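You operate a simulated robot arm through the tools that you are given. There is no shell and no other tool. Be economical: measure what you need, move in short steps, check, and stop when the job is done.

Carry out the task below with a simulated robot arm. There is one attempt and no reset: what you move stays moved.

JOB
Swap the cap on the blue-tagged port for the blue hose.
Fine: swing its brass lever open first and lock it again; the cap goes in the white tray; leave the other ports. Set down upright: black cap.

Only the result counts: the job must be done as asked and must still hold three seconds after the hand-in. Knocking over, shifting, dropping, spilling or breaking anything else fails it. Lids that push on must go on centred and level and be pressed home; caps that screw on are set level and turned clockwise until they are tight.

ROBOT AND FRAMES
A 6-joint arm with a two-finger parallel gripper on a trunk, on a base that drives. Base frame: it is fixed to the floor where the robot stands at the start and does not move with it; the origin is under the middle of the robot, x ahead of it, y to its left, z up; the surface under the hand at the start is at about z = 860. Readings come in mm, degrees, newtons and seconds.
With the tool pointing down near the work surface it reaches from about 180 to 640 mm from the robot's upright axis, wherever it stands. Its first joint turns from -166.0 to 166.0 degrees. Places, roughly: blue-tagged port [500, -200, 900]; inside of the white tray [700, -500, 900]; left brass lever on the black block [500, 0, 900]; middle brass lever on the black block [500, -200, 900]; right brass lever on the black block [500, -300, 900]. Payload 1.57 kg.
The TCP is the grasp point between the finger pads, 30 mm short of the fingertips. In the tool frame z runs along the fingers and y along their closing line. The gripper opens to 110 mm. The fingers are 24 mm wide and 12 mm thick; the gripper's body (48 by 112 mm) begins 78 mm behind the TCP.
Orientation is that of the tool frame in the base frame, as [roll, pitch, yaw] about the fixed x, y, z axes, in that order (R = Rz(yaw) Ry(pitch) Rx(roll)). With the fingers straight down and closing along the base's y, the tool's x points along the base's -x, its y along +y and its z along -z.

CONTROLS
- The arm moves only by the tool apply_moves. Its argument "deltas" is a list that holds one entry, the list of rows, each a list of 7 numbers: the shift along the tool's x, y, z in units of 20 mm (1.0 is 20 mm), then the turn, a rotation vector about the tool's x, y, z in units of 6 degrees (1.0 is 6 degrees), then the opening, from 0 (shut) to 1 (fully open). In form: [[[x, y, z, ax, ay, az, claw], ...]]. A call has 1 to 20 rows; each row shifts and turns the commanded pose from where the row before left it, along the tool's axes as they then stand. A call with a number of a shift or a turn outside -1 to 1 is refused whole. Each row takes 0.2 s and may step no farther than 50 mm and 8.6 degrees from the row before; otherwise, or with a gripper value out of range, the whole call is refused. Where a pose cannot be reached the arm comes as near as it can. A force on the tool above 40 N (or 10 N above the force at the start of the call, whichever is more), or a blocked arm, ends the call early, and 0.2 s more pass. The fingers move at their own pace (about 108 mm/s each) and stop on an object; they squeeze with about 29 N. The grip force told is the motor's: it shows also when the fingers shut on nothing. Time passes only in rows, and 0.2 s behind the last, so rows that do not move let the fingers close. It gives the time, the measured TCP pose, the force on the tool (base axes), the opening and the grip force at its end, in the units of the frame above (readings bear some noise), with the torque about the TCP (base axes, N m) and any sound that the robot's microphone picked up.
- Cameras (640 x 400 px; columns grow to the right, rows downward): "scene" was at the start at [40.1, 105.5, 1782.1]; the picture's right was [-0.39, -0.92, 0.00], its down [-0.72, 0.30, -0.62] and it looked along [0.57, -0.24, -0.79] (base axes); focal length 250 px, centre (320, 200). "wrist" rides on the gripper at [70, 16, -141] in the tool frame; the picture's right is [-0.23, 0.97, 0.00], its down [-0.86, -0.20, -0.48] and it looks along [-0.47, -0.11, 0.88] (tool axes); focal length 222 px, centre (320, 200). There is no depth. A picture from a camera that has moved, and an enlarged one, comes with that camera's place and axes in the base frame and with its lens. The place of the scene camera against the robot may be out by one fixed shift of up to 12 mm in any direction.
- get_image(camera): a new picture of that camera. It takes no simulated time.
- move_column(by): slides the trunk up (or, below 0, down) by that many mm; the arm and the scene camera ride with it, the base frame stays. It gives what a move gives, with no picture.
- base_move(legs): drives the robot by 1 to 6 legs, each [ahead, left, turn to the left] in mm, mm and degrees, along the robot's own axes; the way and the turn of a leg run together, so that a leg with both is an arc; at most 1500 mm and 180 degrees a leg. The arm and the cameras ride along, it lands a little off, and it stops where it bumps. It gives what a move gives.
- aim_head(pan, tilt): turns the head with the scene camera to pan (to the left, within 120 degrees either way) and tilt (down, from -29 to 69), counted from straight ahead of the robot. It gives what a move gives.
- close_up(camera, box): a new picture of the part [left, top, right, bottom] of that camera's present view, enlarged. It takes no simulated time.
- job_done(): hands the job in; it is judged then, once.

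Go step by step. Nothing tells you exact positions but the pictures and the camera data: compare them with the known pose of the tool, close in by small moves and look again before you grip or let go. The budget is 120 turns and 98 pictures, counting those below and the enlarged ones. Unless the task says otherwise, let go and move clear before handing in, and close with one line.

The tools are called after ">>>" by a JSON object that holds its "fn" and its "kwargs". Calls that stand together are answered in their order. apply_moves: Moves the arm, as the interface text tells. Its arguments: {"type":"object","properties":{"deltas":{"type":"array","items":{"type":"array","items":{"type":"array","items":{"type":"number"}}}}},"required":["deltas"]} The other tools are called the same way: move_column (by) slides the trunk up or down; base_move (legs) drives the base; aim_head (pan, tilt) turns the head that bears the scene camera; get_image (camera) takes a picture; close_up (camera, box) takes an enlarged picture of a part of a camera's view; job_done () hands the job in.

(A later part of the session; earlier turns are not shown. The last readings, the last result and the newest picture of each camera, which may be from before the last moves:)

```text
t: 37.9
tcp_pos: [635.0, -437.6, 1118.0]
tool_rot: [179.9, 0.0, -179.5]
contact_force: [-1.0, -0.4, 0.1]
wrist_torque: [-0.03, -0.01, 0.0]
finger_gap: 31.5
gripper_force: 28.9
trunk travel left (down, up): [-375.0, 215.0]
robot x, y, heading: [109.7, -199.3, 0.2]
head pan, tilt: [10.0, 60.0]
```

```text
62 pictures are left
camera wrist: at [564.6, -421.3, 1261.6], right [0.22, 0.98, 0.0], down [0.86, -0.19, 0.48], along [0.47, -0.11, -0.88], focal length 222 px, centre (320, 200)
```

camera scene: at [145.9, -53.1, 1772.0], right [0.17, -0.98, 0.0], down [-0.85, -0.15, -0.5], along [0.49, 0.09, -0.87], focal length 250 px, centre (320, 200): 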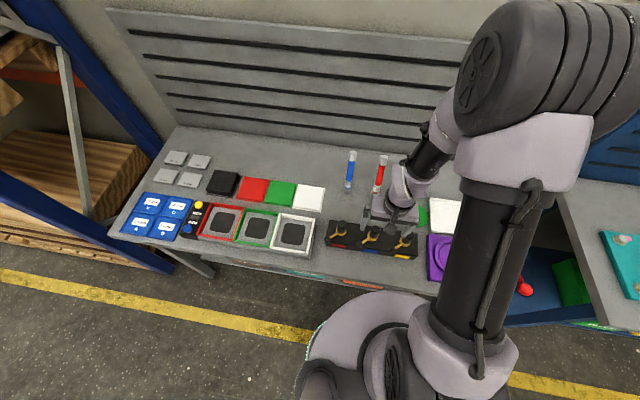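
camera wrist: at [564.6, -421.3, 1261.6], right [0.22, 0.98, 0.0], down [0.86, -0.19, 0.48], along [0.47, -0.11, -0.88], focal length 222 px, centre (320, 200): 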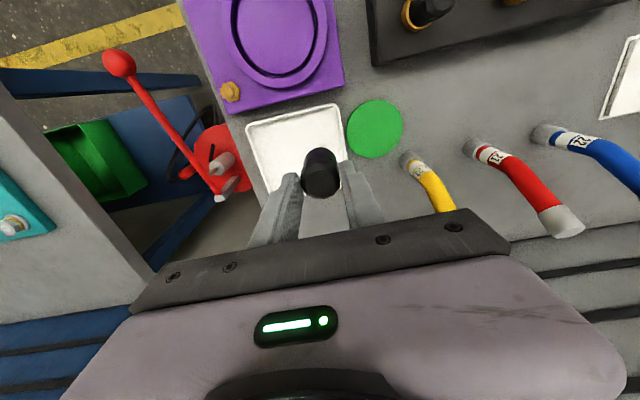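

>>> {"fn": "apply_moves", "kwargs": {"deltas": [[[-0.5, -0.92, 0, 0, 0, 0, 0], [-0.5, -0.92, 0, 0, 0, 0, 0], [0, 0, 0.5, 0, 0, 0, 0], [0, 0, 1, 0, 0, 0, 0], [0, 0, 1, 0, 0, 0, 0], [0, 0, 1, 0, 0, 0, 0], [0, 0, 1, 0, 0, 0, 0], [0, 0, 1, 0, 0, 0, 0], [0, 0, 0.8, 0, 0, 0, 0], [0, 0, 0.5, 0, 0, 0, 0], [0, 0, 0, 0, 0, 0, 0]]]}}

>>> {"fn": "close_up", "kwargs": {"camera": "wrist", "box": [220, 90, 420, 225]}}

>>> {"fn": "aim_head", "kwargs": {"pan": -20, "tilt": 50}}

>>> {"fn": "get_image", "kwargs": {"camera": "scene"}}

```text
t: 40.3
tcp_pos: [655.8, -472.9, 981.1]
tool_rot: [180.0, 0.0, -179.7]
contact_force: [-0.3, 0.3, -0.2]
wrist_torque: [0.02, 0.01, -0.02]
finger_gap: 31.8
gripper_force: 29.6
trunk travel left (down, up): [-375.0, 215.0]
robot x, y, heading: [109.0, -201.9, 0.3]
head pan, tilt: [10.0, 60.0]
```

```text
2.96 times, centred on (320, 158) of wrist
camera zoom: at [584.8, -458.0, 1124.0], right [0.22, 0.98, 0.0], down [0.86, -0.19, 0.48], along [0.47, -0.11, -0.88], focal length 658 px, centre (320, 326)
```

zoom: 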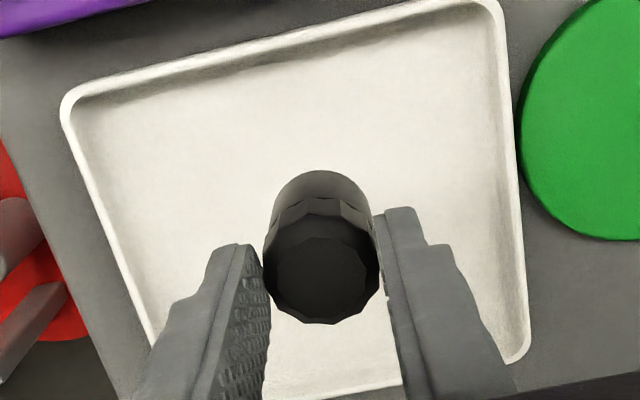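

```text
t: 41.3
tcp_pos: [655.6, -473.6, 982.7]
tool_rot: [-180.0, 0.1, -179.7]
contact_force: [-1.1, 0.3, -0.4]
wrist_torque: [0.0, 0.02, -0.01]
finger_gap: 31.7
gripper_force: 28.7
trunk travel left (down, up): [-375.0, 215.0]
robot x, y, heading: [110.3, -200.1, -0.2]
head pan, tilt: [-20.0, 50.0]
```

```text
60 pictures are left
camera scene: at [153.1, -90.3, 1784.5], right [-0.34, -0.94, 0.0], down [-0.72, 0.26, -0.64], along [0.6, -0.22, -0.77], focal length 250 px, centre (320, 200)
```

scene: 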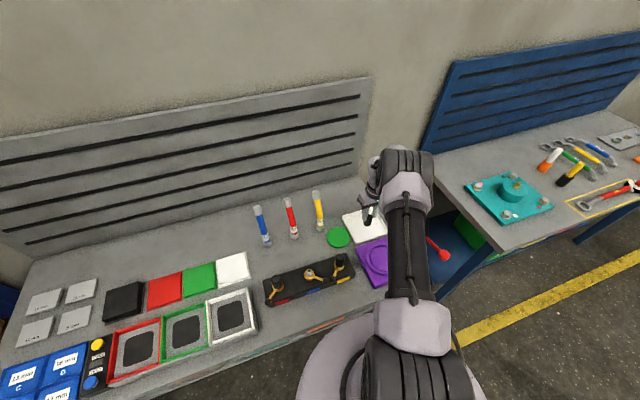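

>>> {"fn": "apply_moves", "kwargs": {"deltas": [[[0, 0, 0.6, 0, 0, 0, 0], [0, 0, 0.6, 0, 0, 0, 0], [0, 0, 0.1, 0, 0, 0, 0], [0, 0, 0.1, 0, 0, 0, 0], [0, 0, 0, 0, 0, 0, 0]]]}}

>>> {"fn": "close_up", "kwargs": {"camera": "wrist", "box": [220, 90, 420, 225]}}

```text
t: 42.5
tcp_pos: [656.3, -473.2, 954.9]
tool_rot: [-180.0, 0.0, -179.7]
contact_force: [0.1, 0.6, -0.6]
wrist_torque: [0.0, 0.0, 0.01]
finger_gap: 31.7
gripper_force: 29.6
trunk travel left (down, up): [-375.0, 215.0]
robot x, y, heading: [110.4, -199.4, 0.3]
head pan, tilt: [-20.0, 50.0]
```

```text
2.96 times, centred on (320, 158) of wrist
camera zoom: at [584.9, -458.4, 1096.8], right [0.22, 0.98, 0.0], down [0.86, -0.19, 0.48], along [0.47, -0.11, -0.88], focal length 658 px, centre (320, 326)
```

zoom: 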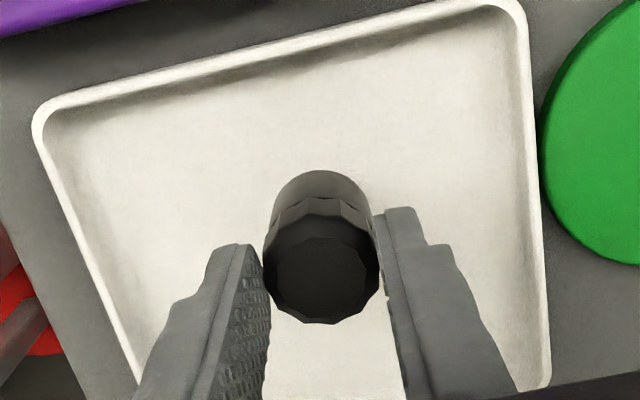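

>>> {"fn": "apply_moves", "kwargs": {"deltas": [[[0, 0, 0.2, 0, 0, 0, 0], [0, 0, 0.1, 0, 0, 0, 0], [0, 0, 0.1, 0, 0, 0, 0], [0, 0, 0, 0, 0, 0, 0]]]}}

>>> {"fn": "apply_moves", "kwargs": {"deltas": [[[0, 0, 0.15, 0, 0, 0, 0], [0, 0, 0.1, 0, 0, 0, 0], [0, 0, 0, 0, 0, 0, 0]]]}}

>>> {"fn": "apply_moves", "kwargs": {"deltas": [[[0, 0, 0.1, 0, 0, 0, 0], [0, 0, 0.1, 0, 0, 0, 0], [0, 0, 0, 0, 0, 0, 0]]]}}

```text
t: 43.5
tcp_pos: [655.8, -473.5, 947.1]
tool_rot: [-180.0, 0.0, -179.8]
contact_force: [0.3, 0.2, -0.5]
wrist_torque: [0.01, 0.01, 0.01]
finger_gap: 31.9
gripper_force: 29.5
trunk travel left (down, up): [-375.0, 215.0]
robot x, y, heading: [112.7, -201.1, -0.1]
head pan, tilt: [-20.0, 50.0]
```

```text
t: 44.3
tcp_pos: [656.2, -472.9, 942.6]
tool_rot: [180.0, 0.0, -179.7]
contact_force: [0.6, -0.5, -0.6]
wrist_torque: [-0.02, 0.02, 0.01]
finger_gap: 31.5
gripper_force: 28.7
trunk travel left (down, up): [-375.0, 215.0]
robot x, y, heading: [111.5, -195.4, 0.0]
head pan, tilt: [-20.0, 50.0]
```

```text
t: 45.1
tcp_pos: [656.2, -474.0, 938.8]
tool_rot: [-180.0, 0.0, -179.7]
contact_force: [0.5, 0.5, -0.1]
wrist_torque: [-0.02, 0.02, 0.0]
finger_gap: 31.6
gripper_force: 28.8
trunk travel left (down, up): [-375.0, 215.0]
robot x, y, heading: [110.2, -200.0, 0.3]
head pan, tilt: [-20.0, 50.0]
```

>>> {"fn": "close_up", "kwargs": {"camera": "wrist", "box": [270, 120, 370, 187]}}

>>> {"fn": "close_up", "kwargs": {"camera": "scene", "box": [330, 180, 410, 240]}}

```text
5.97 times, centred on (320, 154) of wrist
camera zoom: at [584.9, -457.9, 1079.8], right [0.22, 0.98, 0.0], down [0.86, -0.19, 0.48], along [0.47, -0.11, -0.88], focal length 1326 px, centre (320, 478)
```

zoom: 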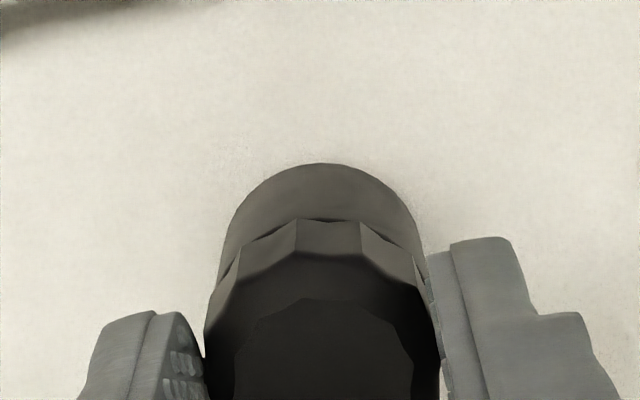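

```text
6.67 times, centred on (370, 210) of scene
camera zoom: at [153.1, -90.3, 1784.5], right [-0.34, -0.94, 0.0], down [-0.72, 0.26, -0.64], along [0.6, -0.22, -0.77], focal length 1670 px, centre (-13, 133)
```

zoom: 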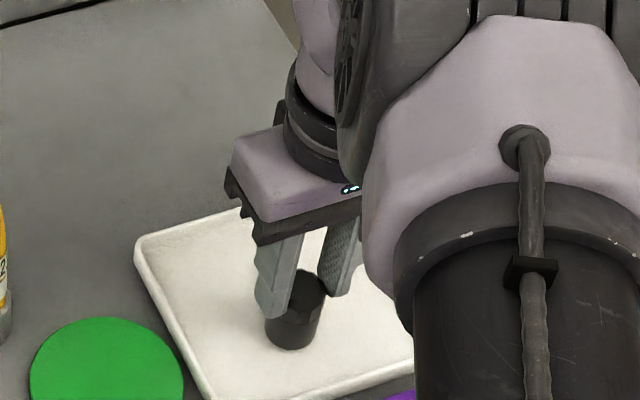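

>>> {"fn": "apply_moves", "kwargs": {"deltas": [[[0, 0, 0.1, 0, 0, 0, 0], [0, 0, 0.1, 0, 0, 0, 0], [0, 0, 0, 0, 0, 0, 0]]]}}

>>> {"fn": "apply_moves", "kwargs": {"deltas": [[[0, 0, 0.1, 0, 0, 0, 0], [0, 0, 0.1, 0, 0, 0, 0], [0, 0, 0, 0, 0, 0, 0]]]}}

>>> {"fn": "apply_moves", "kwargs": {"deltas": [[[0, 0, 0.1, 0, 0, 0, 0], [0, 0, 0.1, 0, 0, 0, 0], [0, 0, 0, 0, 0, 0, 0]]]}}

```text
t: 45.9
tcp_pos: [655.8, -472.7, 932.8]
tool_rot: [-180.0, 0.0, -179.6]
contact_force: [0.3, -0.4, -0.3]
wrist_torque: [0.0, 0.0, -0.03]
finger_gap: 31.9
gripper_force: 29.0
trunk travel left (down, up): [-375.0, 215.0]
robot x, y, heading: [112.3, -202.2, 0.3]
head pan, tilt: [-20.0, 50.0]
```

```text
t: 46.7
tcp_pos: [656.1, -473.9, 932.4]
tool_rot: [-179.9, 0.2, -179.6]
contact_force: [1.9, -2.2, 25.0]
wrist_torque: [0.14, -0.19, 0.01]
finger_gap: 31.8
gripper_force: 29.3
trunk travel left (down, up): [-375.0, 215.0]
robot x, y, heading: [110.5, -196.4, 0.2]
head pan, tilt: [-20.0, 50.0]
```

```text
t: 47.5
tcp_pos: [655.0, -473.4, 926.3]
tool_rot: [-180.0, 0.0, -179.7]
contact_force: [3.7, -5.9, 20.6]
wrist_torque: [-0.3, -0.24, 0.01]
finger_gap: 31.7
gripper_force: 28.9
trunk travel left (down, up): [-375.0, 215.0]
robot x, y, heading: [112.8, -201.3, -0.1]
head pan, tilt: [-20.0, 50.0]
```

The cap is seated on the tray floor, so I'll release and rise.

>>> {"fn": "apply_moves", "kwargs": {"deltas": [[[0, 0, -0.05, 0, 0, 0, 0], [0, 0, 0, 0, 0, 0, 0.36], [0, 0, 0, 0, 0, 0, 0.5], [0, 0, 0, 0, 0, 0, 0.5], [0, 0, -0.6, 0, 0, 0, 0.5], [0, 0, -1, 0, 0, 0, 0.5], [0, 0, -1, 0, 0, 0, 0.5], [0, 0, -1, 0, 0, 0, 0.5], [0, 0, 0, 0, 0, 0, 0.5]]]}}

>>> {"fn": "get_image", "kwargs": {"camera": "wrist"}}

>>> {"fn": "close_up", "kwargs": {"camera": "scene", "box": [220, 160, 400, 310]}}

```text
t: 49.5
tcp_pos: [656.3, -473.3, 998.6]
tool_rot: [180.0, 0.0, -179.7]
contact_force: [-0.2, 0.6, -0.4]
wrist_torque: [0.02, -0.01, 0.0]
finger_gap: 55.0
gripper_force: 0.1
trunk travel left (down, up): [-375.0, 215.0]
robot x, y, heading: [107.4, -202.2, -0.0]
head pan, tilt: [-20.0, 50.0]
```

```text
56 pictures are left
camera wrist: at [585.0, -458.2, 1140.9], right [0.22, 0.98, 0.0], down [0.86, -0.19, 0.48], along [0.47, -0.11, -0.88], focal length 222 px, centre (320, 200)
```

wrist: 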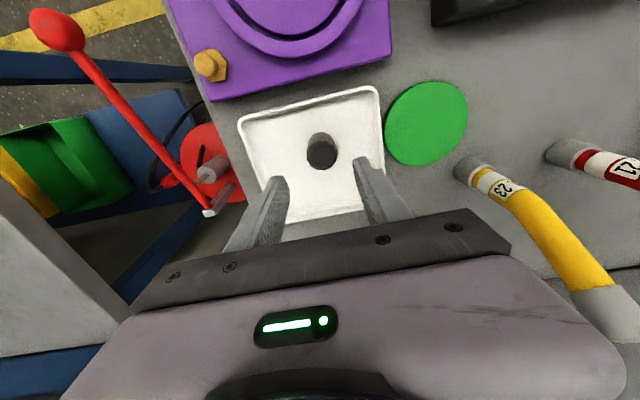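

```text
2.67 times, centred on (310, 235) of scene
camera zoom: at [153.3, -90.4, 1784.5], right [-0.34, -0.94, 0.0], down [-0.72, 0.26, -0.64], along [0.6, -0.22, -0.77], focal length 668 px, centre (347, 107)
```

zoom: 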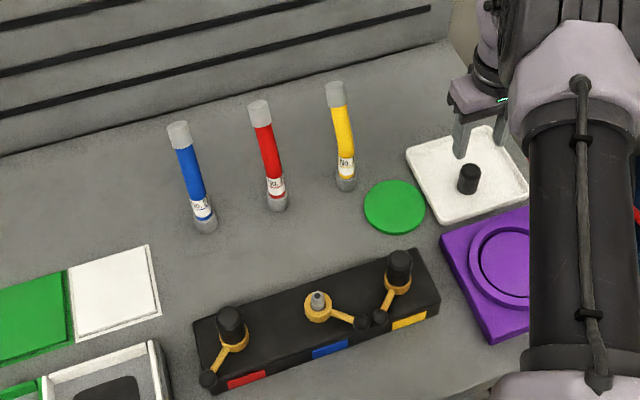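

The cap stands upright in the tray. Next I'll raise the hand and cross above the hoses to the left side of the blue one, tilting the fingers on the way.

>>> {"fn": "apply_moves", "kwargs": {"deltas": [[[0, 0, -1, 0, 0, 0, 0.5], [0, 0, -1, 0, 0, 0, 0.5], [0, 0, -1, 0, 0, 0, 0.5], [0, 0, -1, 0, 0, 0, 0.5], [0, 0, -1, 0, 0, 0, 0.5], [0, 0, -1, 0, 0, 0, 0.5], [0, 0, -1, 0, 0, 0, 0.5], [0, 0, -1, 0, 0, 0, 0.5], [0, 0, -1, 0, 0, 0, 0.5], [0.4, 1, 0, 0, 0, 0, 0.5], [0.4, 1, 0, 0, 0, 0, 0.5], [0.4, 1, 0, 0, 0, 0, 0.5], [0.4, 1, 0, 0, 0, 0, 0.5], [0.4, 1, 0, 0, 0, 0, 0.5], [0.4, 1, 0, 0, 0, 0, 0.5], [0.4, 1, 0, 0, 0, 0, 0.5], [0, 1, 0, 0, 0, 0, 0.5], [0, 1, 0, 0, 0, 0, 0.5], [0, 1, 0, 0, 0, 0, 0.5], [0, 1, 0, 0, 0, 0, 0.5]]]}}

>>> {"fn": "apply_moves", "kwargs": {"deltas": [[[0, 1, 0, 0, 0, 0, 0.5], [0, 1, 0, 0, 0, 0, 0.5], [0, 1, 0, 0, 0, 0, 0.5], [0, 1, 0, 0, 0, 0, 0.5], [0, 1, 0, 0, 0, 0, 0.5], [0, 1, 0, 0, 0, 0, 0.5], [0, 1, 0, 0, 0, 0, 0.5], [0, 1, 0, 0, 0, 0, 0.5], [0, 1, 0, 0, 0, 0, 0.5], [0, 1, 0, 0, 0, 0, 0.5], [0, 1, 0, 0, 0, 0, 0.5], [0, 1, 0, 0, 0, 0, 0.5], [0, 1, 0, 0, 0, 0, 0.5], [0, 0, 0, 0, 0, 0, 0.5]]]}}

>>> {"fn": "apply_moves", "kwargs": {"deltas": [[[0, 0, 0, 0, 0, 0.94, 0.5], [0, 0, 0, 0, 0, 0.94, 0.5], [0, 0, 0, 0, 0, 0.94, 0.5], [0, 0, 0, 0, 0, 0.94, 0.5], [0, 0, 0, 0, 0, 0.94, 0.5], [0, 0, 0, 0, 0, 0.94, 0.5], [0, 0, 0, 0, 0, 0.94, 0.5], [0, 0, 0, 0, 0, 0.94, 0.5], [0, 0, 0, 0, -0.94, 0, 0.5], [0, 0, 0, 0, -0.94, 0, 0.5], [0, 0, 0, 0, -0.94, 0, 0.5], [0, 0, 0, 0, -0.94, 0, 0.5], [0, 0, 0, 0, -0.94, 0, 0.5], [0, 0, 0, 0, -0.94, 0, 0.5], [0, 0, 0, 0, -0.94, 0, 0.5], [0, 0, 0, 0, -0.94, 0, 0.5], [0, 0, 0, 0, 0, 0, 0.5]]]}}

>>> {"fn": "get_image", "kwargs": {"camera": "wrist"}}

>>> {"fn": "get_image", "kwargs": {"camera": "scene"}}

```text
t: 53.7
tcp_pos: [598.8, -253.3, 1177.8]
tool_rot: [-179.9, 0.0, -179.6]
contact_force: [-0.8, -0.1, 0.6]
wrist_torque: [0.02, -0.02, 0.0]
finger_gap: 55.1
gripper_force: 0.1
trunk travel left (down, up): [-375.0, 215.0]
robot x, y, heading: [108.9, -199.4, 0.2]
head pan, tilt: [-20.0, 50.0]
```

```text
t: 56.7
tcp_pos: [597.4, 6.3, 1180.5]
tool_rot: [-179.9, 0.0, -179.7]
contact_force: [0.3, -0.2, -0.2]
wrist_torque: [0.02, 0.01, -0.02]
finger_gap: 54.8
gripper_force: 0.0
trunk travel left (down, up): [-375.0, 215.0]
robot x, y, heading: [112.2, -202.2, 0.2]
head pan, tilt: [-20.0, 50.0]
```

```text
t: 60.3
tcp_pos: [597.5, 5.6, 1178.0]
tool_rot: [180.0, 45.3, 135.2]
contact_force: [-0.8, -0.4, -0.2]
wrist_torque: [0.01, -0.03, 0.0]
finger_gap: 55.2
gripper_force: 0.2
trunk travel left (down, up): [-375.0, 215.0]
robot x, y, heading: [111.1, -200.9, 0.1]
head pan, tilt: [-20.0, 50.0]
```

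```text
54 pictures are left
camera wrist: at [501.7, 122.3, 1229.4], right [0.8, 0.58, 0.16], down [0.05, -0.33, 0.94], along [0.6, -0.75, -0.29], focal length 222 px, centre (320, 200)
```

wrist: 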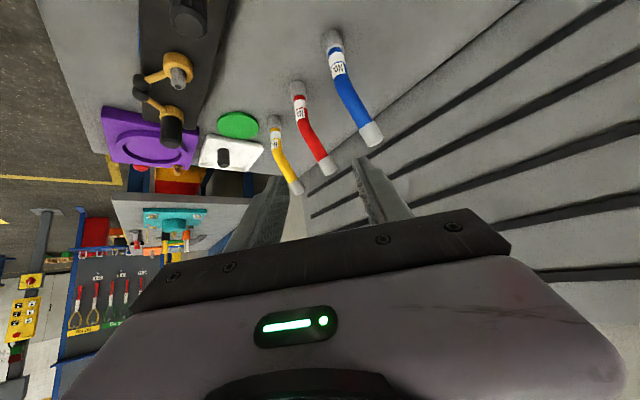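

```text
53 pictures are left
camera scene: at [153.1, -90.8, 1784.5], right [-0.34, -0.94, 0.0], down [-0.72, 0.26, -0.64], along [0.6, -0.22, -0.77], focal length 250 px, centre (320, 200)
```

scene: 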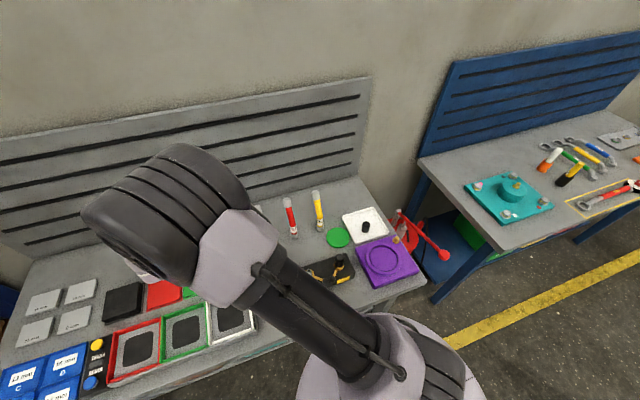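

>>> {"fn": "close_up", "kwargs": {"camera": "wrist", "box": [280, 20, 440, 160]}}

```text
2.86 times, centred on (360, 90) of wrist
camera zoom: at [501.7, 122.3, 1229.4], right [0.8, 0.58, 0.16], down [0.05, -0.33, 0.94], along [0.6, -0.75, -0.29], focal length 635 px, centre (206, 514)
```

zoom: 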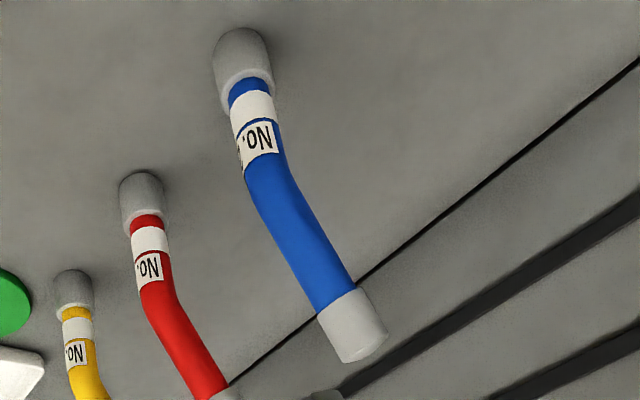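

The blue hose's lower end is vertical at about (729,-56) up to z≈953, and above that it bends away from the robot. I'll move to a standoff 100 mm back along the finger axis.

>>> {"fn": "apply_moves", "kwargs": {"deltas": [[[0.489, 0.273, 0.999, 0, 0, 0, 0.5], [0.489, 0.273, 0.999, 0, 0, 0, 0.5], [0.489, 0.273, 0.999, 0, 0, 0, 0.5], [0.489, 0.273, 0.999, 0, 0, 0, 0.5], [0.489, 0.273, 0.999, 0, 0, 0, 0.5], [0.489, 0.273, 0.999, 0, 0, 0, 0.5], [0.489, 0.273, 0.999, 0, 0, 0, 0.5], [0.489, 0.273, 0.999, 0, 0, 0, 0.5], [0.489, 0.273, 0.999, 0, 0, 0, 0.5], [0, 0, 0, 0, 0, 0, 0.5]]]}}

>>> {"fn": "get_image", "kwargs": {"camera": "wrist"}}

```text
t: 62.5
tcp_pos: [677.7, -5.8, 991.1]
tool_rot: [-180.0, 45.1, 135.1]
contact_force: [1.0, -0.5, 0.6]
wrist_torque: [0.01, 0.0, 0.03]
finger_gap: 55.1
gripper_force: 0.0
trunk travel left (down, up): [-375.0, 215.0]
robot x, y, heading: [110.6, -196.6, 0.0]
head pan, tilt: [-20.0, 50.0]
```

```text
51 pictures are left
camera wrist: at [582.3, 111.9, 1040.5], right [0.8, 0.58, 0.16], down [0.05, -0.33, 0.94], along [0.6, -0.75, -0.29], focal length 222 px, centre (320, 200)
```

wrist: 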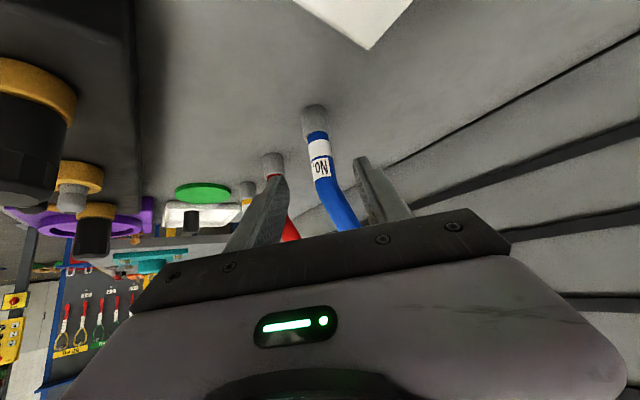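

>>> {"fn": "apply_moves", "kwargs": {"deltas": [[[0, 0, 1, 0, 0, 0, 0.5], [0, 0, 1, 0, 0, 0, 0.5], [0, 0, 1, 0, 0, 0, 0.5], [0, 0, 0.7, 0, 0, 0, 0.5], [0, 0, 0, 0, 0, 0, 0.5]]]}}

>>> {"fn": "close_up", "kwargs": {"camera": "wrist", "box": [220, 80, 420, 240]}}

```text
t: 63.7
tcp_pos: [716.0, -41.7, 935.9]
tool_rot: [-180.0, 45.0, 135.3]
contact_force: [-0.8, 0.9, 0.5]
wrist_torque: [-0.03, -0.02, 0.0]
finger_gap: 55.1
gripper_force: 0.0
trunk travel left (down, up): [-375.0, 215.0]
robot x, y, heading: [107.7, -203.9, 0.2]
head pan, tilt: [-20.0, 50.0]
```

```text
2.50 times, centred on (320, 160) of wrist
camera zoom: at [619.8, 74.7, 987.5], right [0.8, 0.58, 0.16], down [0.05, -0.33, 0.94], along [0.6, -0.75, -0.29], focal length 555 px, centre (320, 300)
```

zoom: 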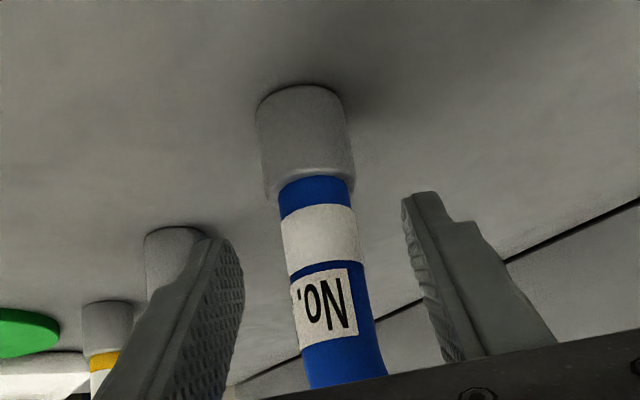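

>>> {"fn": "apply_moves", "kwargs": {"deltas": [[[0.27, 0, 0.93, 0, 0, 0, 0.5], [0.27, 0, 0.93, 0, 0, 0, 0.5], [0, 0, 0, 0, 0, 0, 0.5]]]}}

>>> {"fn": "close_up", "kwargs": {"camera": "wrist", "box": [220, 80, 420, 240]}}

```text
t: 64.5
tcp_pos: [729.4, -55.5, 902.4]
tool_rot: [-180.0, 45.2, 135.2]
contact_force: [-0.2, 0.4, 0.5]
wrist_torque: [0.01, -0.05, 0.01]
finger_gap: 55.0
gripper_force: 0.1
trunk travel left (down, up): [-375.0, 215.0]
robot x, y, heading: [106.5, -199.6, 0.3]
head pan, tilt: [-20.0, 50.0]
```

```text
2.50 times, centred on (320, 160) of wrist
camera zoom: at [633.1, 61.2, 953.5], right [0.8, 0.58, 0.16], down [0.05, -0.33, 0.94], along [0.6, -0.75, -0.29], focal length 555 px, centre (320, 300)
```

zoom: 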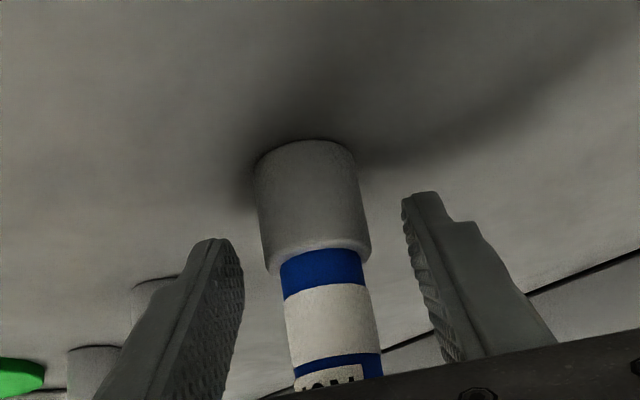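

>>> {"fn": "apply_moves", "kwargs": {"deltas": [[[0, 0, 0, 0, 0, 0, 0.3], [0, 0, 0, 0, 0, 0, 0], [0, 0, 0, 0, 0, 0, 0], [0, 0, 0, 0, 0, 0, 0]]]}}

>>> {"fn": "close_up", "kwargs": {"camera": "wrist", "box": [220, 80, 420, 240]}}

```text
t: 65.5
tcp_pos: [728.2, -55.0, 903.0]
tool_rot: [-180.0, 45.2, 135.2]
contact_force: [-0.7, -0.5, 0.2]
wrist_torque: [0.01, 0.05, -0.02]
finger_gap: 33.7
gripper_force: 28.8
trunk travel left (down, up): [-375.0, 215.0]
robot x, y, heading: [111.5, -195.8, 0.3]
head pan, tilt: [-20.0, 50.0]
```

```text
2.50 times, centred on (320, 160) of wrist
camera zoom: at [633.3, 61.2, 953.5], right [0.8, 0.58, 0.16], down [0.05, -0.33, 0.94], along [0.6, -0.75, -0.29], focal length 555 px, centre (320, 300)
```

zoom: 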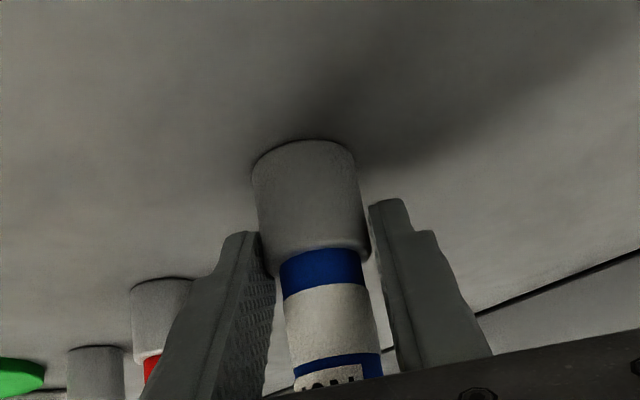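

The ferrule is gripped at 33.7 mm. I'll lift straight up.

>>> {"fn": "apply_moves", "kwargs": {"deltas": [[[-0.25, 0, -0.25, 0, 0, 0, 0], [-0.5, 0, -0.5, 0, 0, 0, 0], [-0.711, 0, -0.703, 0, 0, 0, 0], [-0.711, 0, -0.703, 0, 0, 0, 0], [-0.711, 0, -0.703, 0, 0, 0, 0], [-0.711, 0, -0.703, 0, 0, 0, 0], [-0.711, 0, -0.703, 0, 0, 0, 0], [-0.711, 0, -0.703, 0, 0, 0, 0], [-0.5, 0, -0.5, 0, 0, 0, 0], [0, 0, 0, 0, 0, 0, 0]]]}}

>>> {"fn": "get_image", "kwargs": {"camera": "wrist"}}

>>> {"fn": "aim_head", "kwargs": {"pan": 5, "tilt": 55}}

>>> {"fn": "get_image", "kwargs": {"camera": "scene"}}

```text
t: 67.7
tcp_pos: [729.7, -55.4, 1057.6]
tool_rot: [-179.9, 45.1, 135.2]
contact_force: [-0.3, 0.6, -2.5]
wrist_torque: [-0.03, 0.08, 0.01]
finger_gap: 33.9
gripper_force: 29.1
trunk travel left (down, up): [-375.0, 215.0]
robot x, y, heading: [112.4, -201.2, -0.1]
head pan, tilt: [-20.0, 50.0]
```

```text
47 pictures are left
camera wrist: at [633.8, 61.4, 1109.5], right [0.8, 0.58, 0.16], down [0.05, -0.33, 0.94], along [0.6, -0.75, -0.29], focal length 222 px, centre (320, 200)
```

wrist: 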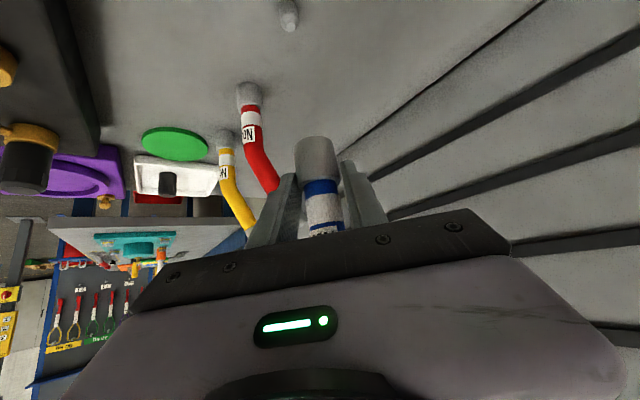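

```text
t: 68.6
tcp_pos: [730.1, -54.8, 1058.4]
tool_rot: [-179.9, 45.0, 135.1]
contact_force: [0.0, 0.2, -2.3]
wrist_torque: [0.02, 0.04, -0.01]
finger_gap: 33.6
gripper_force: 28.9
trunk travel left (down, up): [-375.0, 215.0]
robot x, y, heading: [108.5, -200.1, -0.1]
head pan, tilt: [5.0, 55.0]
```

```text
46 pictures are left
camera scene: at [152.8, -57.7, 1778.0], right [0.09, -1.0, 0.0], down [-0.82, -0.07, -0.57], along [0.57, 0.05, -0.82], focal length 250 px, centre (320, 200)
```

scene: 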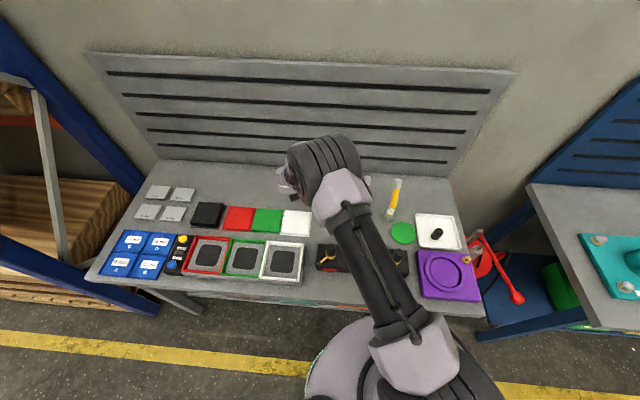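

>>> {"fn": "close_up", "kwargs": {"camera": "wrist", "box": [220, 80, 420, 240]}}

```text
2.50 times, centred on (320, 160) of wrist
camera zoom: at [633.8, 61.5, 1109.5], right [0.8, 0.58, 0.16], down [0.05, -0.33, 0.94], along [0.6, -0.75, -0.29], focal length 555 px, centre (320, 300)
```

zoom: 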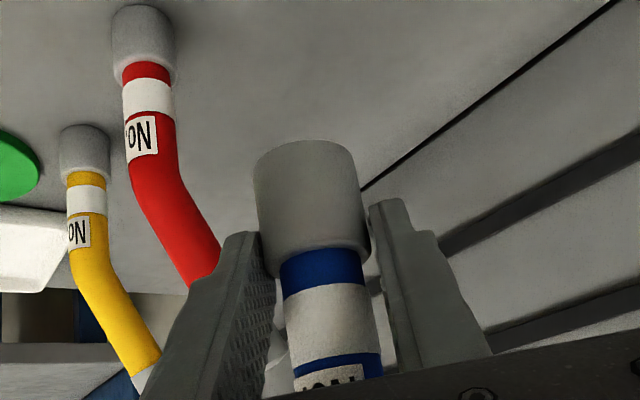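

>>> {"fn": "close_up", "kwargs": {"camera": "wrist", "box": [280, 120, 360, 190]}}

```text
5.71 times, centred on (320, 155) of wrist
camera zoom: at [633.8, 61.5, 1109.5], right [0.8, 0.58, 0.16], down [0.05, -0.33, 0.94], along [0.6, -0.75, -0.29], focal length 1269 px, centre (320, 457)
```

zoom: 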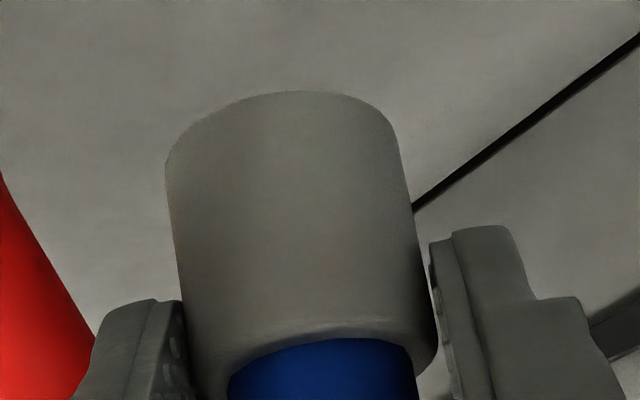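

The hose is hanging vertical, with its bottom about 41 mm below the TCP. I'll carry it over the middle port.

>>> {"fn": "apply_moves", "kwargs": {"deltas": [[[0.08, -0.4, -0.08, 0, 0, 0, 0], [0.159, -0.833, -0.16, 0, 0, 0, 0], [0.159, -0.833, -0.16, 0, 0, 0, 0], [0.159, -0.833, -0.16, 0, 0, 0, 0], [0.159, -0.833, -0.16, 0, 0, 0, 0], [0.159, -0.833, -0.16, 0, 0, 0, 0], [0.159, -0.833, -0.16, 0, 0, 0, 0], [0.159, -0.833, -0.16, 0, 0, 0, 0], [0.159, -0.833, -0.16, 0, 0, 0, 0], [0.159, -0.833, -0.16, 0, 0, 0, 0], [0.159, -0.833, -0.16, 0, 0, 0, 0], [0.159, -0.833, -0.16, 0, 0, 0, 0], [0.159, -0.833, -0.16, 0, 0, 0, 0], [0.159, -0.833, -0.16, 0, 0, 0, 0], [0.08, -0.4, -0.08, 0, 0, 0, 0], [0, 0, 0, 0, 0, 0, 0]]]}}

>>> {"fn": "get_image", "kwargs": {"camera": "wrist"}}

>>> {"fn": "close_up", "kwargs": {"camera": "scene", "box": [270, 190, 450, 320]}}

```text
t: 72.0
tcp_pos: [526.7, -172.5, 1063.9]
tool_rot: [-179.4, 45.1, 135.6]
contact_force: [0.2, 0.9, -1.6]
wrist_torque: [-0.04, 0.02, 0.01]
finger_gap: 33.5
gripper_force: 28.7
out of reach, approached as far as the arm can: row 15
trunk travel left (down, up): [-375.0, 215.0]
robot x, y, heading: [108.2, -199.9, 0.0]
head pan, tilt: [5.0, 55.0]
```

```text
43 pictures are left
camera wrist: at [432.1, -55.9, 1113.8], right [0.8, 0.58, 0.15], down [0.05, -0.32, 0.94], along [0.6, -0.75, -0.29], focal length 222 px, centre (320, 200)
```

wrist: 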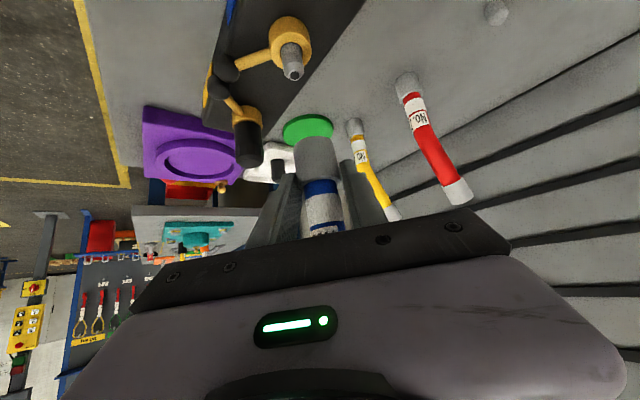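

```text
3.08 times, centred on (360, 255) of scene
camera zoom: at [152.7, -57.7, 1778.0], right [0.09, -1.0, 0.0], down [-0.82, -0.07, -0.57], along [0.57, 0.05, -0.82], focal length 771 px, centre (197, 31)
```

zoom: 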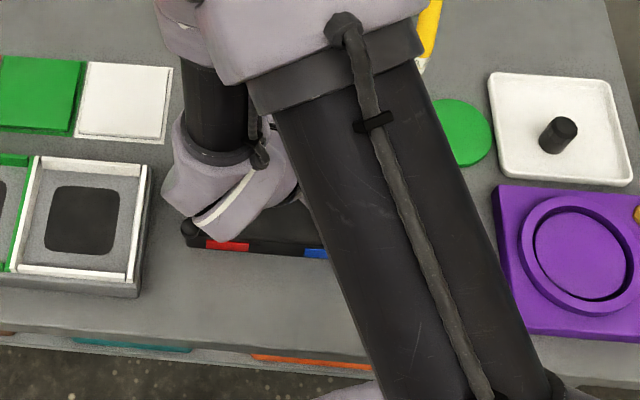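

This pose is at the edge of the arm's range because the port is now too close. I'll drive back 110 mm and then re-approach.

>>> {"fn": "base_move", "kwargs": {"legs": [[-110, 0, 0]]}}

```text
t: 73.2
tcp_pos: [416.1, -171.8, 1063.6]
tool_rot: [-179.5, 45.2, 135.6]
contact_force: [0.2, 0.1, -1.8]
wrist_torque: [0.02, 0.03, 0.03]
finger_gap: 33.5
gripper_force: 29.0
trunk travel left (down, up): [-375.0, 215.0]
robot x, y, heading: [0.5, -200.3, -0.0]
head pan, tilt: [5.0, 55.0]
```

>>> {"fn": "apply_moves", "kwargs": {"deltas": [[[-0.4, 0.5, 0.4, 0, 0, 0, 0], [-0.68, 0.89, 0.68, 0, 0, 0, 0], [-0.68, 0.89, 0.68, 0, 0, 0, 0], [-0.68, 0.89, 0.68, 0, 0, 0, 0], [-0.29, 0.38, 0.31, 0, 0, 0, 0], [0, 0, 0, 0, 0, 0, 0]]]}}

>>> {"fn": "get_image", "kwargs": {"camera": "wrist"}}

>>> {"fn": "close_up", "kwargs": {"camera": "wrist", "box": [240, 0, 400, 120]}}

```text
t: 74.6
tcp_pos: [522.0, -176.3, 1062.2]
tool_rot: [-179.4, 45.1, 135.5]
contact_force: [-0.1, -0.6, -1.9]
wrist_torque: [0.04, 0.07, 0.01]
finger_gap: 33.9
gripper_force: 28.5
trunk travel left (down, up): [-375.0, 215.0]
robot x, y, heading: [1.2, -195.9, 0.2]
head pan, tilt: [5.0, 55.0]
```

```text
41 pictures are left
camera wrist: at [427.2, -60.3, 1113.0], right [0.8, 0.58, 0.15], down [0.05, -0.32, 0.94], along [0.6, -0.75, -0.29], focal length 222 px, centre (320, 200)
```

wrist: 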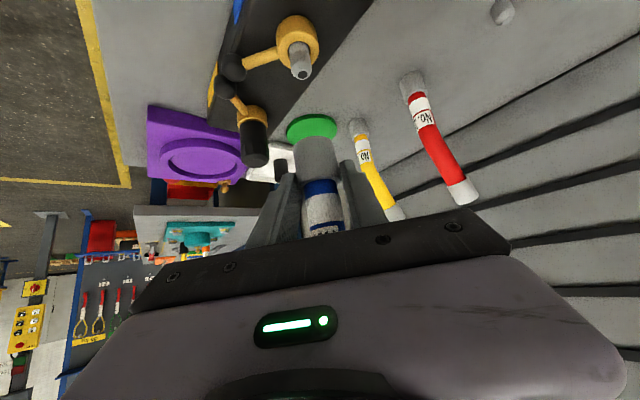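

```text
3.33 times, centred on (320, 60) of wrist
camera zoom: at [427.2, -60.3, 1113.0], right [0.8, 0.58, 0.15], down [0.05, -0.32, 0.94], along [0.6, -0.75, -0.29], focal length 740 px, centre (320, 667)
```

zoom: 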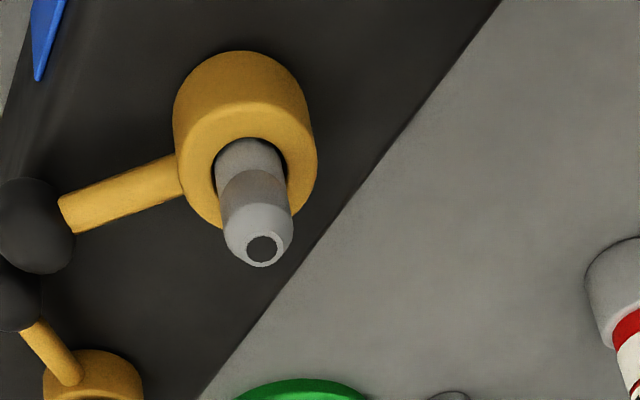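

The nozzle tip is at about (521.5,-175,960), with the ring top near 937. I'll lower to just above the nozzle and check alignment.

>>> {"fn": "apply_moves", "kwargs": {"deltas": [[[0.711, 0, 0.703, 0, 0, 0, 0], [0.711, 0, 0.703, 0, 0, 0, 0], [0.3, 0, 0.3, 0, 0, 0, 0], [0, 0, 0, 0, 0, 0, 0]]]}}

>>> {"fn": "close_up", "kwargs": {"camera": "wrist", "box": [240, 60, 400, 180]}}

>>> {"fn": "close_up", "kwargs": {"camera": "scene", "box": [270, 190, 450, 320]}}

```text
t: 75.6
tcp_pos: [522.0, -176.9, 1013.7]
tool_rot: [-179.4, 45.1, 135.6]
contact_force: [-1.0, 0.0, -2.5]
wrist_torque: [0.05, 0.07, 0.02]
finger_gap: 33.4
gripper_force: 28.8
trunk travel left (down, up): [-375.0, 215.0]
robot x, y, heading: [-4.1, -200.0, -0.2]
head pan, tilt: [5.0, 55.0]
```

```text
3.33 times, centred on (320, 120) of wrist
camera zoom: at [426.5, -60.5, 1064.4], right [0.8, 0.58, 0.15], down [0.05, -0.32, 0.94], along [0.6, -0.75, -0.29], focal length 740 px, centre (320, 467)
```

zoom: 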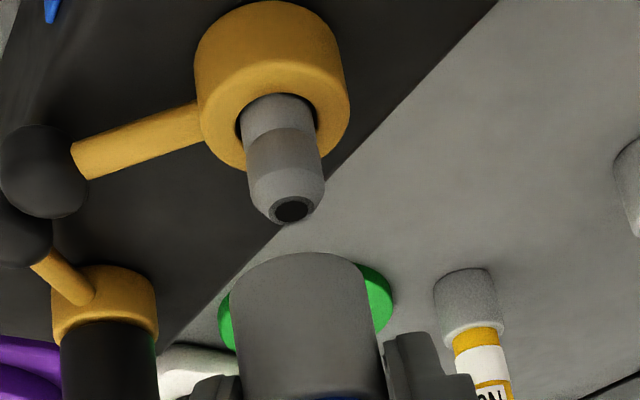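

```text
3.08 times, centred on (360, 255) of scene
camera zoom: at [42.5, -57.8, 1778.0], right [0.09, -1.0, 0.0], down [-0.82, -0.07, -0.57], along [0.57, 0.05, -0.82], focal length 771 px, centre (197, 31)
```

zoom: 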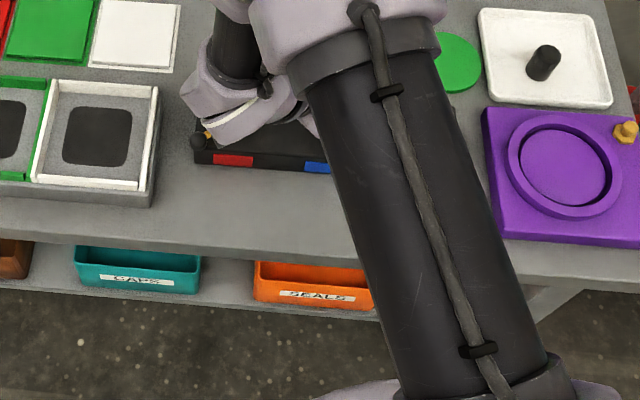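

>>> {"fn": "apply_moves", "kwargs": {"deltas": [[[0.25, 0.035, 0.25, 0, 0, 0, 0], [0.18, 0, 0.18, 0, 0, 0, 0], [0.1, 0, 0.1, 0, 0, 0, 0], [0, 0, 0, 0, 0, 0, 0]]]}}

>>> {"fn": "close_up", "kwargs": {"camera": "wrist", "box": [260, 80, 380, 170]}}

```text
t: 76.6
tcp_pos: [521.5, -176.2, 998.1]
tool_rot: [-179.4, 45.2, 135.5]
contact_force: [-0.4, 0.5, -2.1]
wrist_torque: [0.02, 0.04, 0.02]
finger_gap: 33.5
gripper_force: 28.8
trunk travel left (down, up): [-375.0, 215.0]
robot x, y, heading: [2.1, -196.9, -0.2]
head pan, tilt: [5.0, 55.0]
```

```text
4.44 times, centred on (320, 125) of wrist
camera zoom: at [427.2, -60.1, 1049.5], right [0.8, 0.58, 0.15], down [0.05, -0.32, 0.94], along [0.6, -0.75, -0.29], focal length 987 px, centre (320, 533)
```

zoom: 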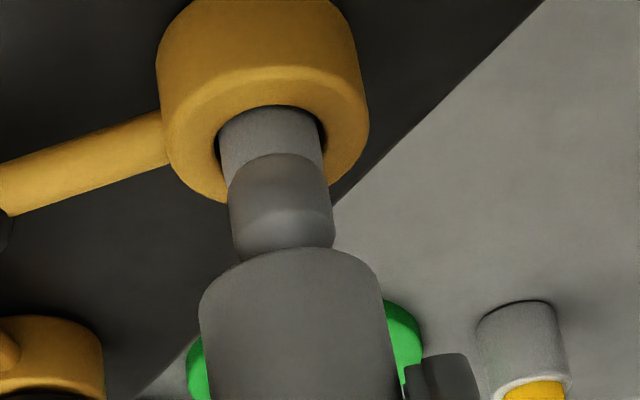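

>>> {"fn": "apply_moves", "kwargs": {"deltas": [[[0.1, 0, 0.1, 0, 0, 0, 0], [0.1, 0, 0.1, 0, 0, 0, 0], [0.07, 0, 0.07, 0, 0, 0, 0], [0, 0, 0, 0, 0, 0, 0]]]}}

>>> {"fn": "apply_moves", "kwargs": {"deltas": [[[0.07, 0, 0.07, 0, 0, 0, 0], [0.07, 0, 0.07, 0, 0, 0, 0], [0, 0, 0, 0, 0, 0, 0]]]}}

>>> {"fn": "close_up", "kwargs": {"camera": "wrist", "box": [260, 80, 380, 170]}}

```text
t: 77.6
tcp_pos: [521.3, -177.3, 993.3]
tool_rot: [-179.6, 45.1, 135.4]
contact_force: [0.4, -1.7, 20.8]
wrist_torque: [0.07, -0.07, -0.01]
finger_gap: 32.8
gripper_force: 29.3
trunk travel left (down, up): [-375.0, 215.0]
robot x, y, heading: [-2.2, -198.9, -0.2]
head pan, tilt: [5.0, 55.0]
```

```text
t: 78.4
tcp_pos: [520.9, -176.4, 987.2]
tool_rot: [-179.5, 45.1, 135.4]
contact_force: [2.2, -3.8, 21.1]
wrist_torque: [0.08, -0.09, -0.04]
finger_gap: 32.5
gripper_force: 29.1
trunk travel left (down, up): [-375.0, 215.0]
robot x, y, heading: [-0.4, -199.9, -0.0]
head pan, tilt: [5.0, 55.0]
```

```text
4.44 times, centred on (320, 125) of wrist
camera zoom: at [426.3, -60.7, 1038.7], right [0.8, 0.58, 0.16], down [0.05, -0.32, 0.94], along [0.6, -0.75, -0.29], focal length 987 px, centre (320, 533)
```

zoom: 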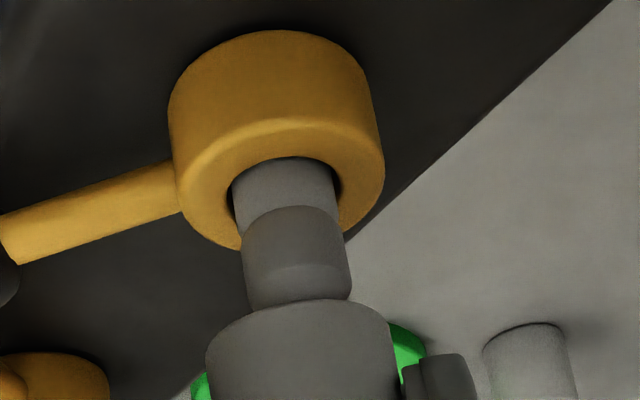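

The ferrule rim is landing on the nozzle tip and the grip slid a little. The torque and picture suggest the hose sits about 1 mm off sideways and a few mm too far forward. I'll lift slightly, correct, and look.

>>> {"fn": "apply_moves", "kwargs": {"deltas": [[[-0.15, 0, -0.15, 0, 0, 0, 0], [-0.1, 0, -0.1, 0, 0, 0, 0], [0.105, 0.05, -0.107, 0, 0, 0, 0], [0, 0, 0, 0, 0, 0, 0]]]}}

>>> {"fn": "close_up", "kwargs": {"camera": "wrist", "box": [260, 80, 380, 170]}}

```text
t: 79.4
tcp_pos: [521.0, -174.2, 993.9]
tool_rot: [-179.4, 45.2, 135.5]
contact_force: [-0.4, -0.6, -3.2]
wrist_torque: [0.03, 0.04, 0.01]
finger_gap: 32.2
gripper_force: 29.1
trunk travel left (down, up): [-375.0, 215.0]
robot x, y, heading: [-1.0, -200.3, -0.1]
head pan, tilt: [5.0, 55.0]
```

```text
4.44 times, centred on (320, 125) of wrist
camera zoom: at [425.7, -57.3, 1045.1], right [0.8, 0.58, 0.15], down [0.05, -0.32, 0.94], along [0.6, -0.75, -0.29], focal length 987 px, centre (320, 533)
```

zoom: 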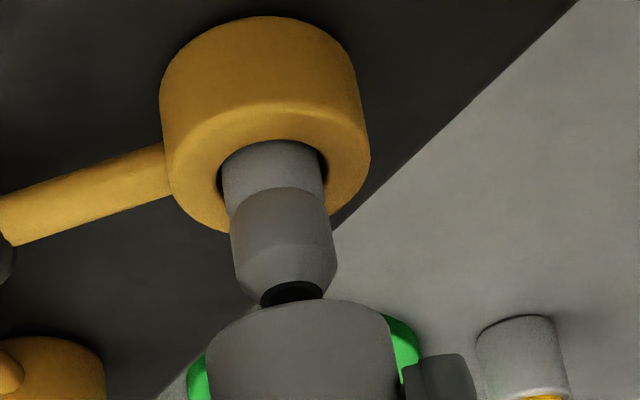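

>>> {"fn": "apply_moves", "kwargs": {"deltas": [[[0.045, 0, -0.045, 0, 0, 0, 0], [0.1, 0, 0.1, 0, 0, 0, 0], [0.1, 0, 0.1, 0, 0, 0, 0], [0.05, 0, 0.05, 0, 0, 0, 0], [0, 0, 0, 0, 0, 0, 0]]]}}

>>> {"fn": "apply_moves", "kwargs": {"deltas": [[[0.07, 0, 0.07, 0, 0, 0, 0], [0.07, 0, 0.07, 0, 0, 0, 0], [0, 0, 0, 0, 0, 0, 0]]]}}

>>> {"fn": "close_up", "kwargs": {"camera": "wrist", "box": [260, 80, 380, 170]}}

```text
t: 80.6
tcp_pos: [519.5, -173.0, 986.7]
tool_rot: [-179.4, 45.1, 135.5]
contact_force: [0.4, -0.3, -1.5]
wrist_torque: [0.01, 0.09, 0.0]
finger_gap: 32.4
gripper_force: 28.4
trunk travel left (down, up): [-375.0, 215.0]
robot x, y, heading: [4.5, -200.0, 0.3]
head pan, tilt: [5.0, 55.0]
```

```text
t: 81.4
tcp_pos: [518.7, -173.7, 983.8]
tool_rot: [-179.4, 45.1, 135.6]
contact_force: [-1.3, 1.8, 3.3]
wrist_torque: [0.12, 0.12, 0.01]
finger_gap: 32.4
gripper_force: 28.8
trunk travel left (down, up): [-375.0, 215.0]
robot x, y, heading: [-0.5, -197.1, -0.1]
head pan, tilt: [5.0, 55.0]
```

```text
4.44 times, centred on (320, 125) of wrist
camera zoom: at [424.5, -56.6, 1034.2], right [0.8, 0.58, 0.15], down [0.05, -0.32, 0.94], along [0.6, -0.75, -0.29], focal length 987 px, centre (320, 533)
```

zoom: 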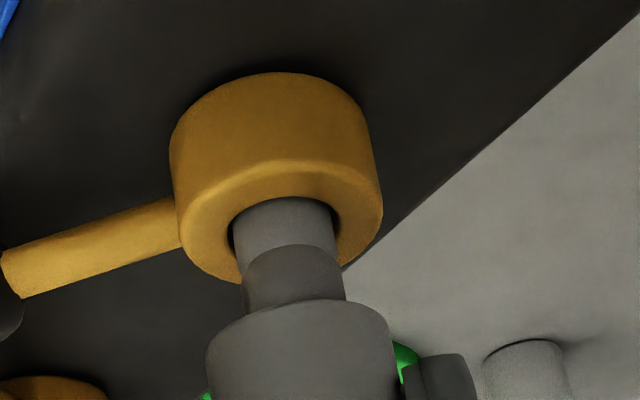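

It's going over the nozzle now with low force. I'll continue down.

>>> {"fn": "apply_moves", "kwargs": {"deltas": [[[0.08, 0, 0.07, 0, 0, 0, 0], [0.07, 0, 0.07, 0, 0, 0, 0], [0.07, 0, 0.07, 0, 0, 0, 0], [0, 0, 0, 0, 0, 0, 0]]]}}

>>> {"fn": "apply_moves", "kwargs": {"deltas": [[[0.07, 0, 0.07, 0, 0, 0, 0], [0.07, 0, 0.07, 0, 0, 0, 0], [0.07, 0, 0.07, 0, 0, 0, 0], [0, 0, 0, 0, 0, 0, 0]]]}}

>>> {"fn": "close_up", "kwargs": {"camera": "wrist", "box": [260, 80, 380, 170]}}

```text
t: 82.4
tcp_pos: [518.5, -172.0, 977.8]
tool_rot: [-179.4, 45.0, 135.6]
contact_force: [-4.7, 7.6, 3.1]
wrist_torque: [0.26, 0.19, 0.0]
finger_gap: 32.4
gripper_force: 28.9
trunk travel left (down, up): [-375.0, 215.0]
robot x, y, heading: [3.5, -199.9, 0.3]
head pan, tilt: [5.0, 55.0]
```

```text
t: 83.4
tcp_pos: [519.0, -171.0, 972.4]
tool_rot: [-179.5, 45.3, 135.6]
contact_force: [-2.8, 14.4, 8.4]
wrist_torque: [0.37, 0.1, 0.02]
finger_gap: 32.1
gripper_force: 29.1
trunk travel left (down, up): [-375.0, 215.0]
robot x, y, heading: [-1.9, -201.3, -0.1]
head pan, tilt: [5.0, 55.0]
```

```text
4.44 times, centred on (320, 125) of wrist
camera zoom: at [423.7, -55.0, 1022.7], right [0.8, 0.58, 0.15], down [0.05, -0.32, 0.95], along [0.6, -0.75, -0.29], focal length 987 px, centre (320, 533)
```

zoom: 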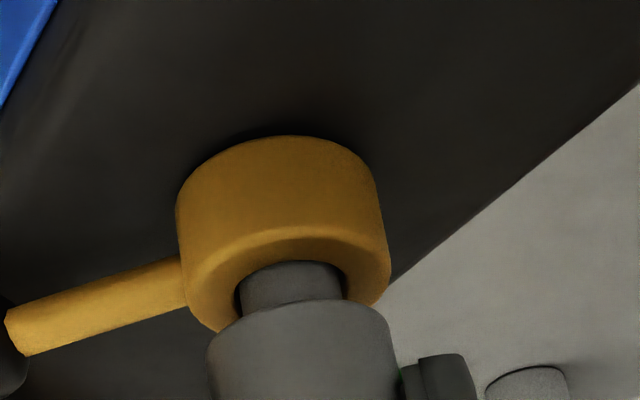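

>>> {"fn": "apply_moves", "kwargs": {"deltas": [[[0.05, 0.071, -0.05, 0, 0, 0, 0], [0.07, 0, 0.07, 0, 0, 0, 0], [0.07, 0, 0.07, 0, 0, 0, 0], [0, 0, 0, 0, 0, 0, 0]]]}}

>>> {"fn": "close_up", "kwargs": {"camera": "wrist", "box": [260, 80, 380, 170]}}

```text
t: 84.4
tcp_pos: [518.6, -171.3, 968.0]
tool_rot: [-179.4, 45.1, 135.6]
contact_force: [-4.1, 4.5, 0.7]
wrist_torque: [0.08, 0.15, 0.01]
finger_gap: 32.3
gripper_force: 29.0
trunk travel left (down, up): [-375.0, 215.0]
robot x, y, heading: [3.0, -193.7, 0.1]
head pan, tilt: [5.0, 55.0]
```

```text
4.44 times, centred on (320, 125) of wrist
camera zoom: at [423.5, -54.5, 1018.1], right [0.8, 0.58, 0.15], down [0.05, -0.32, 0.94], along [0.59, -0.75, -0.29], focal length 987 px, centre (320, 533)
```

zoom: 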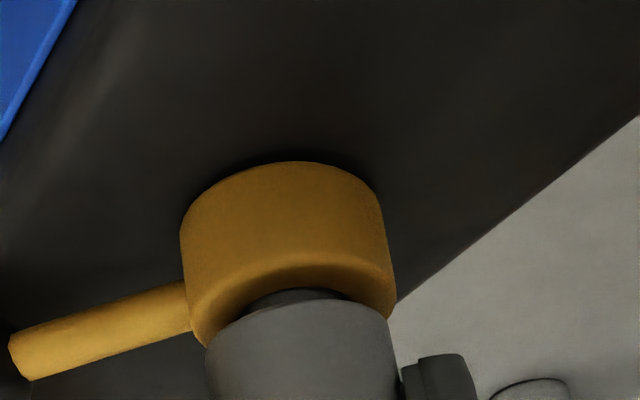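

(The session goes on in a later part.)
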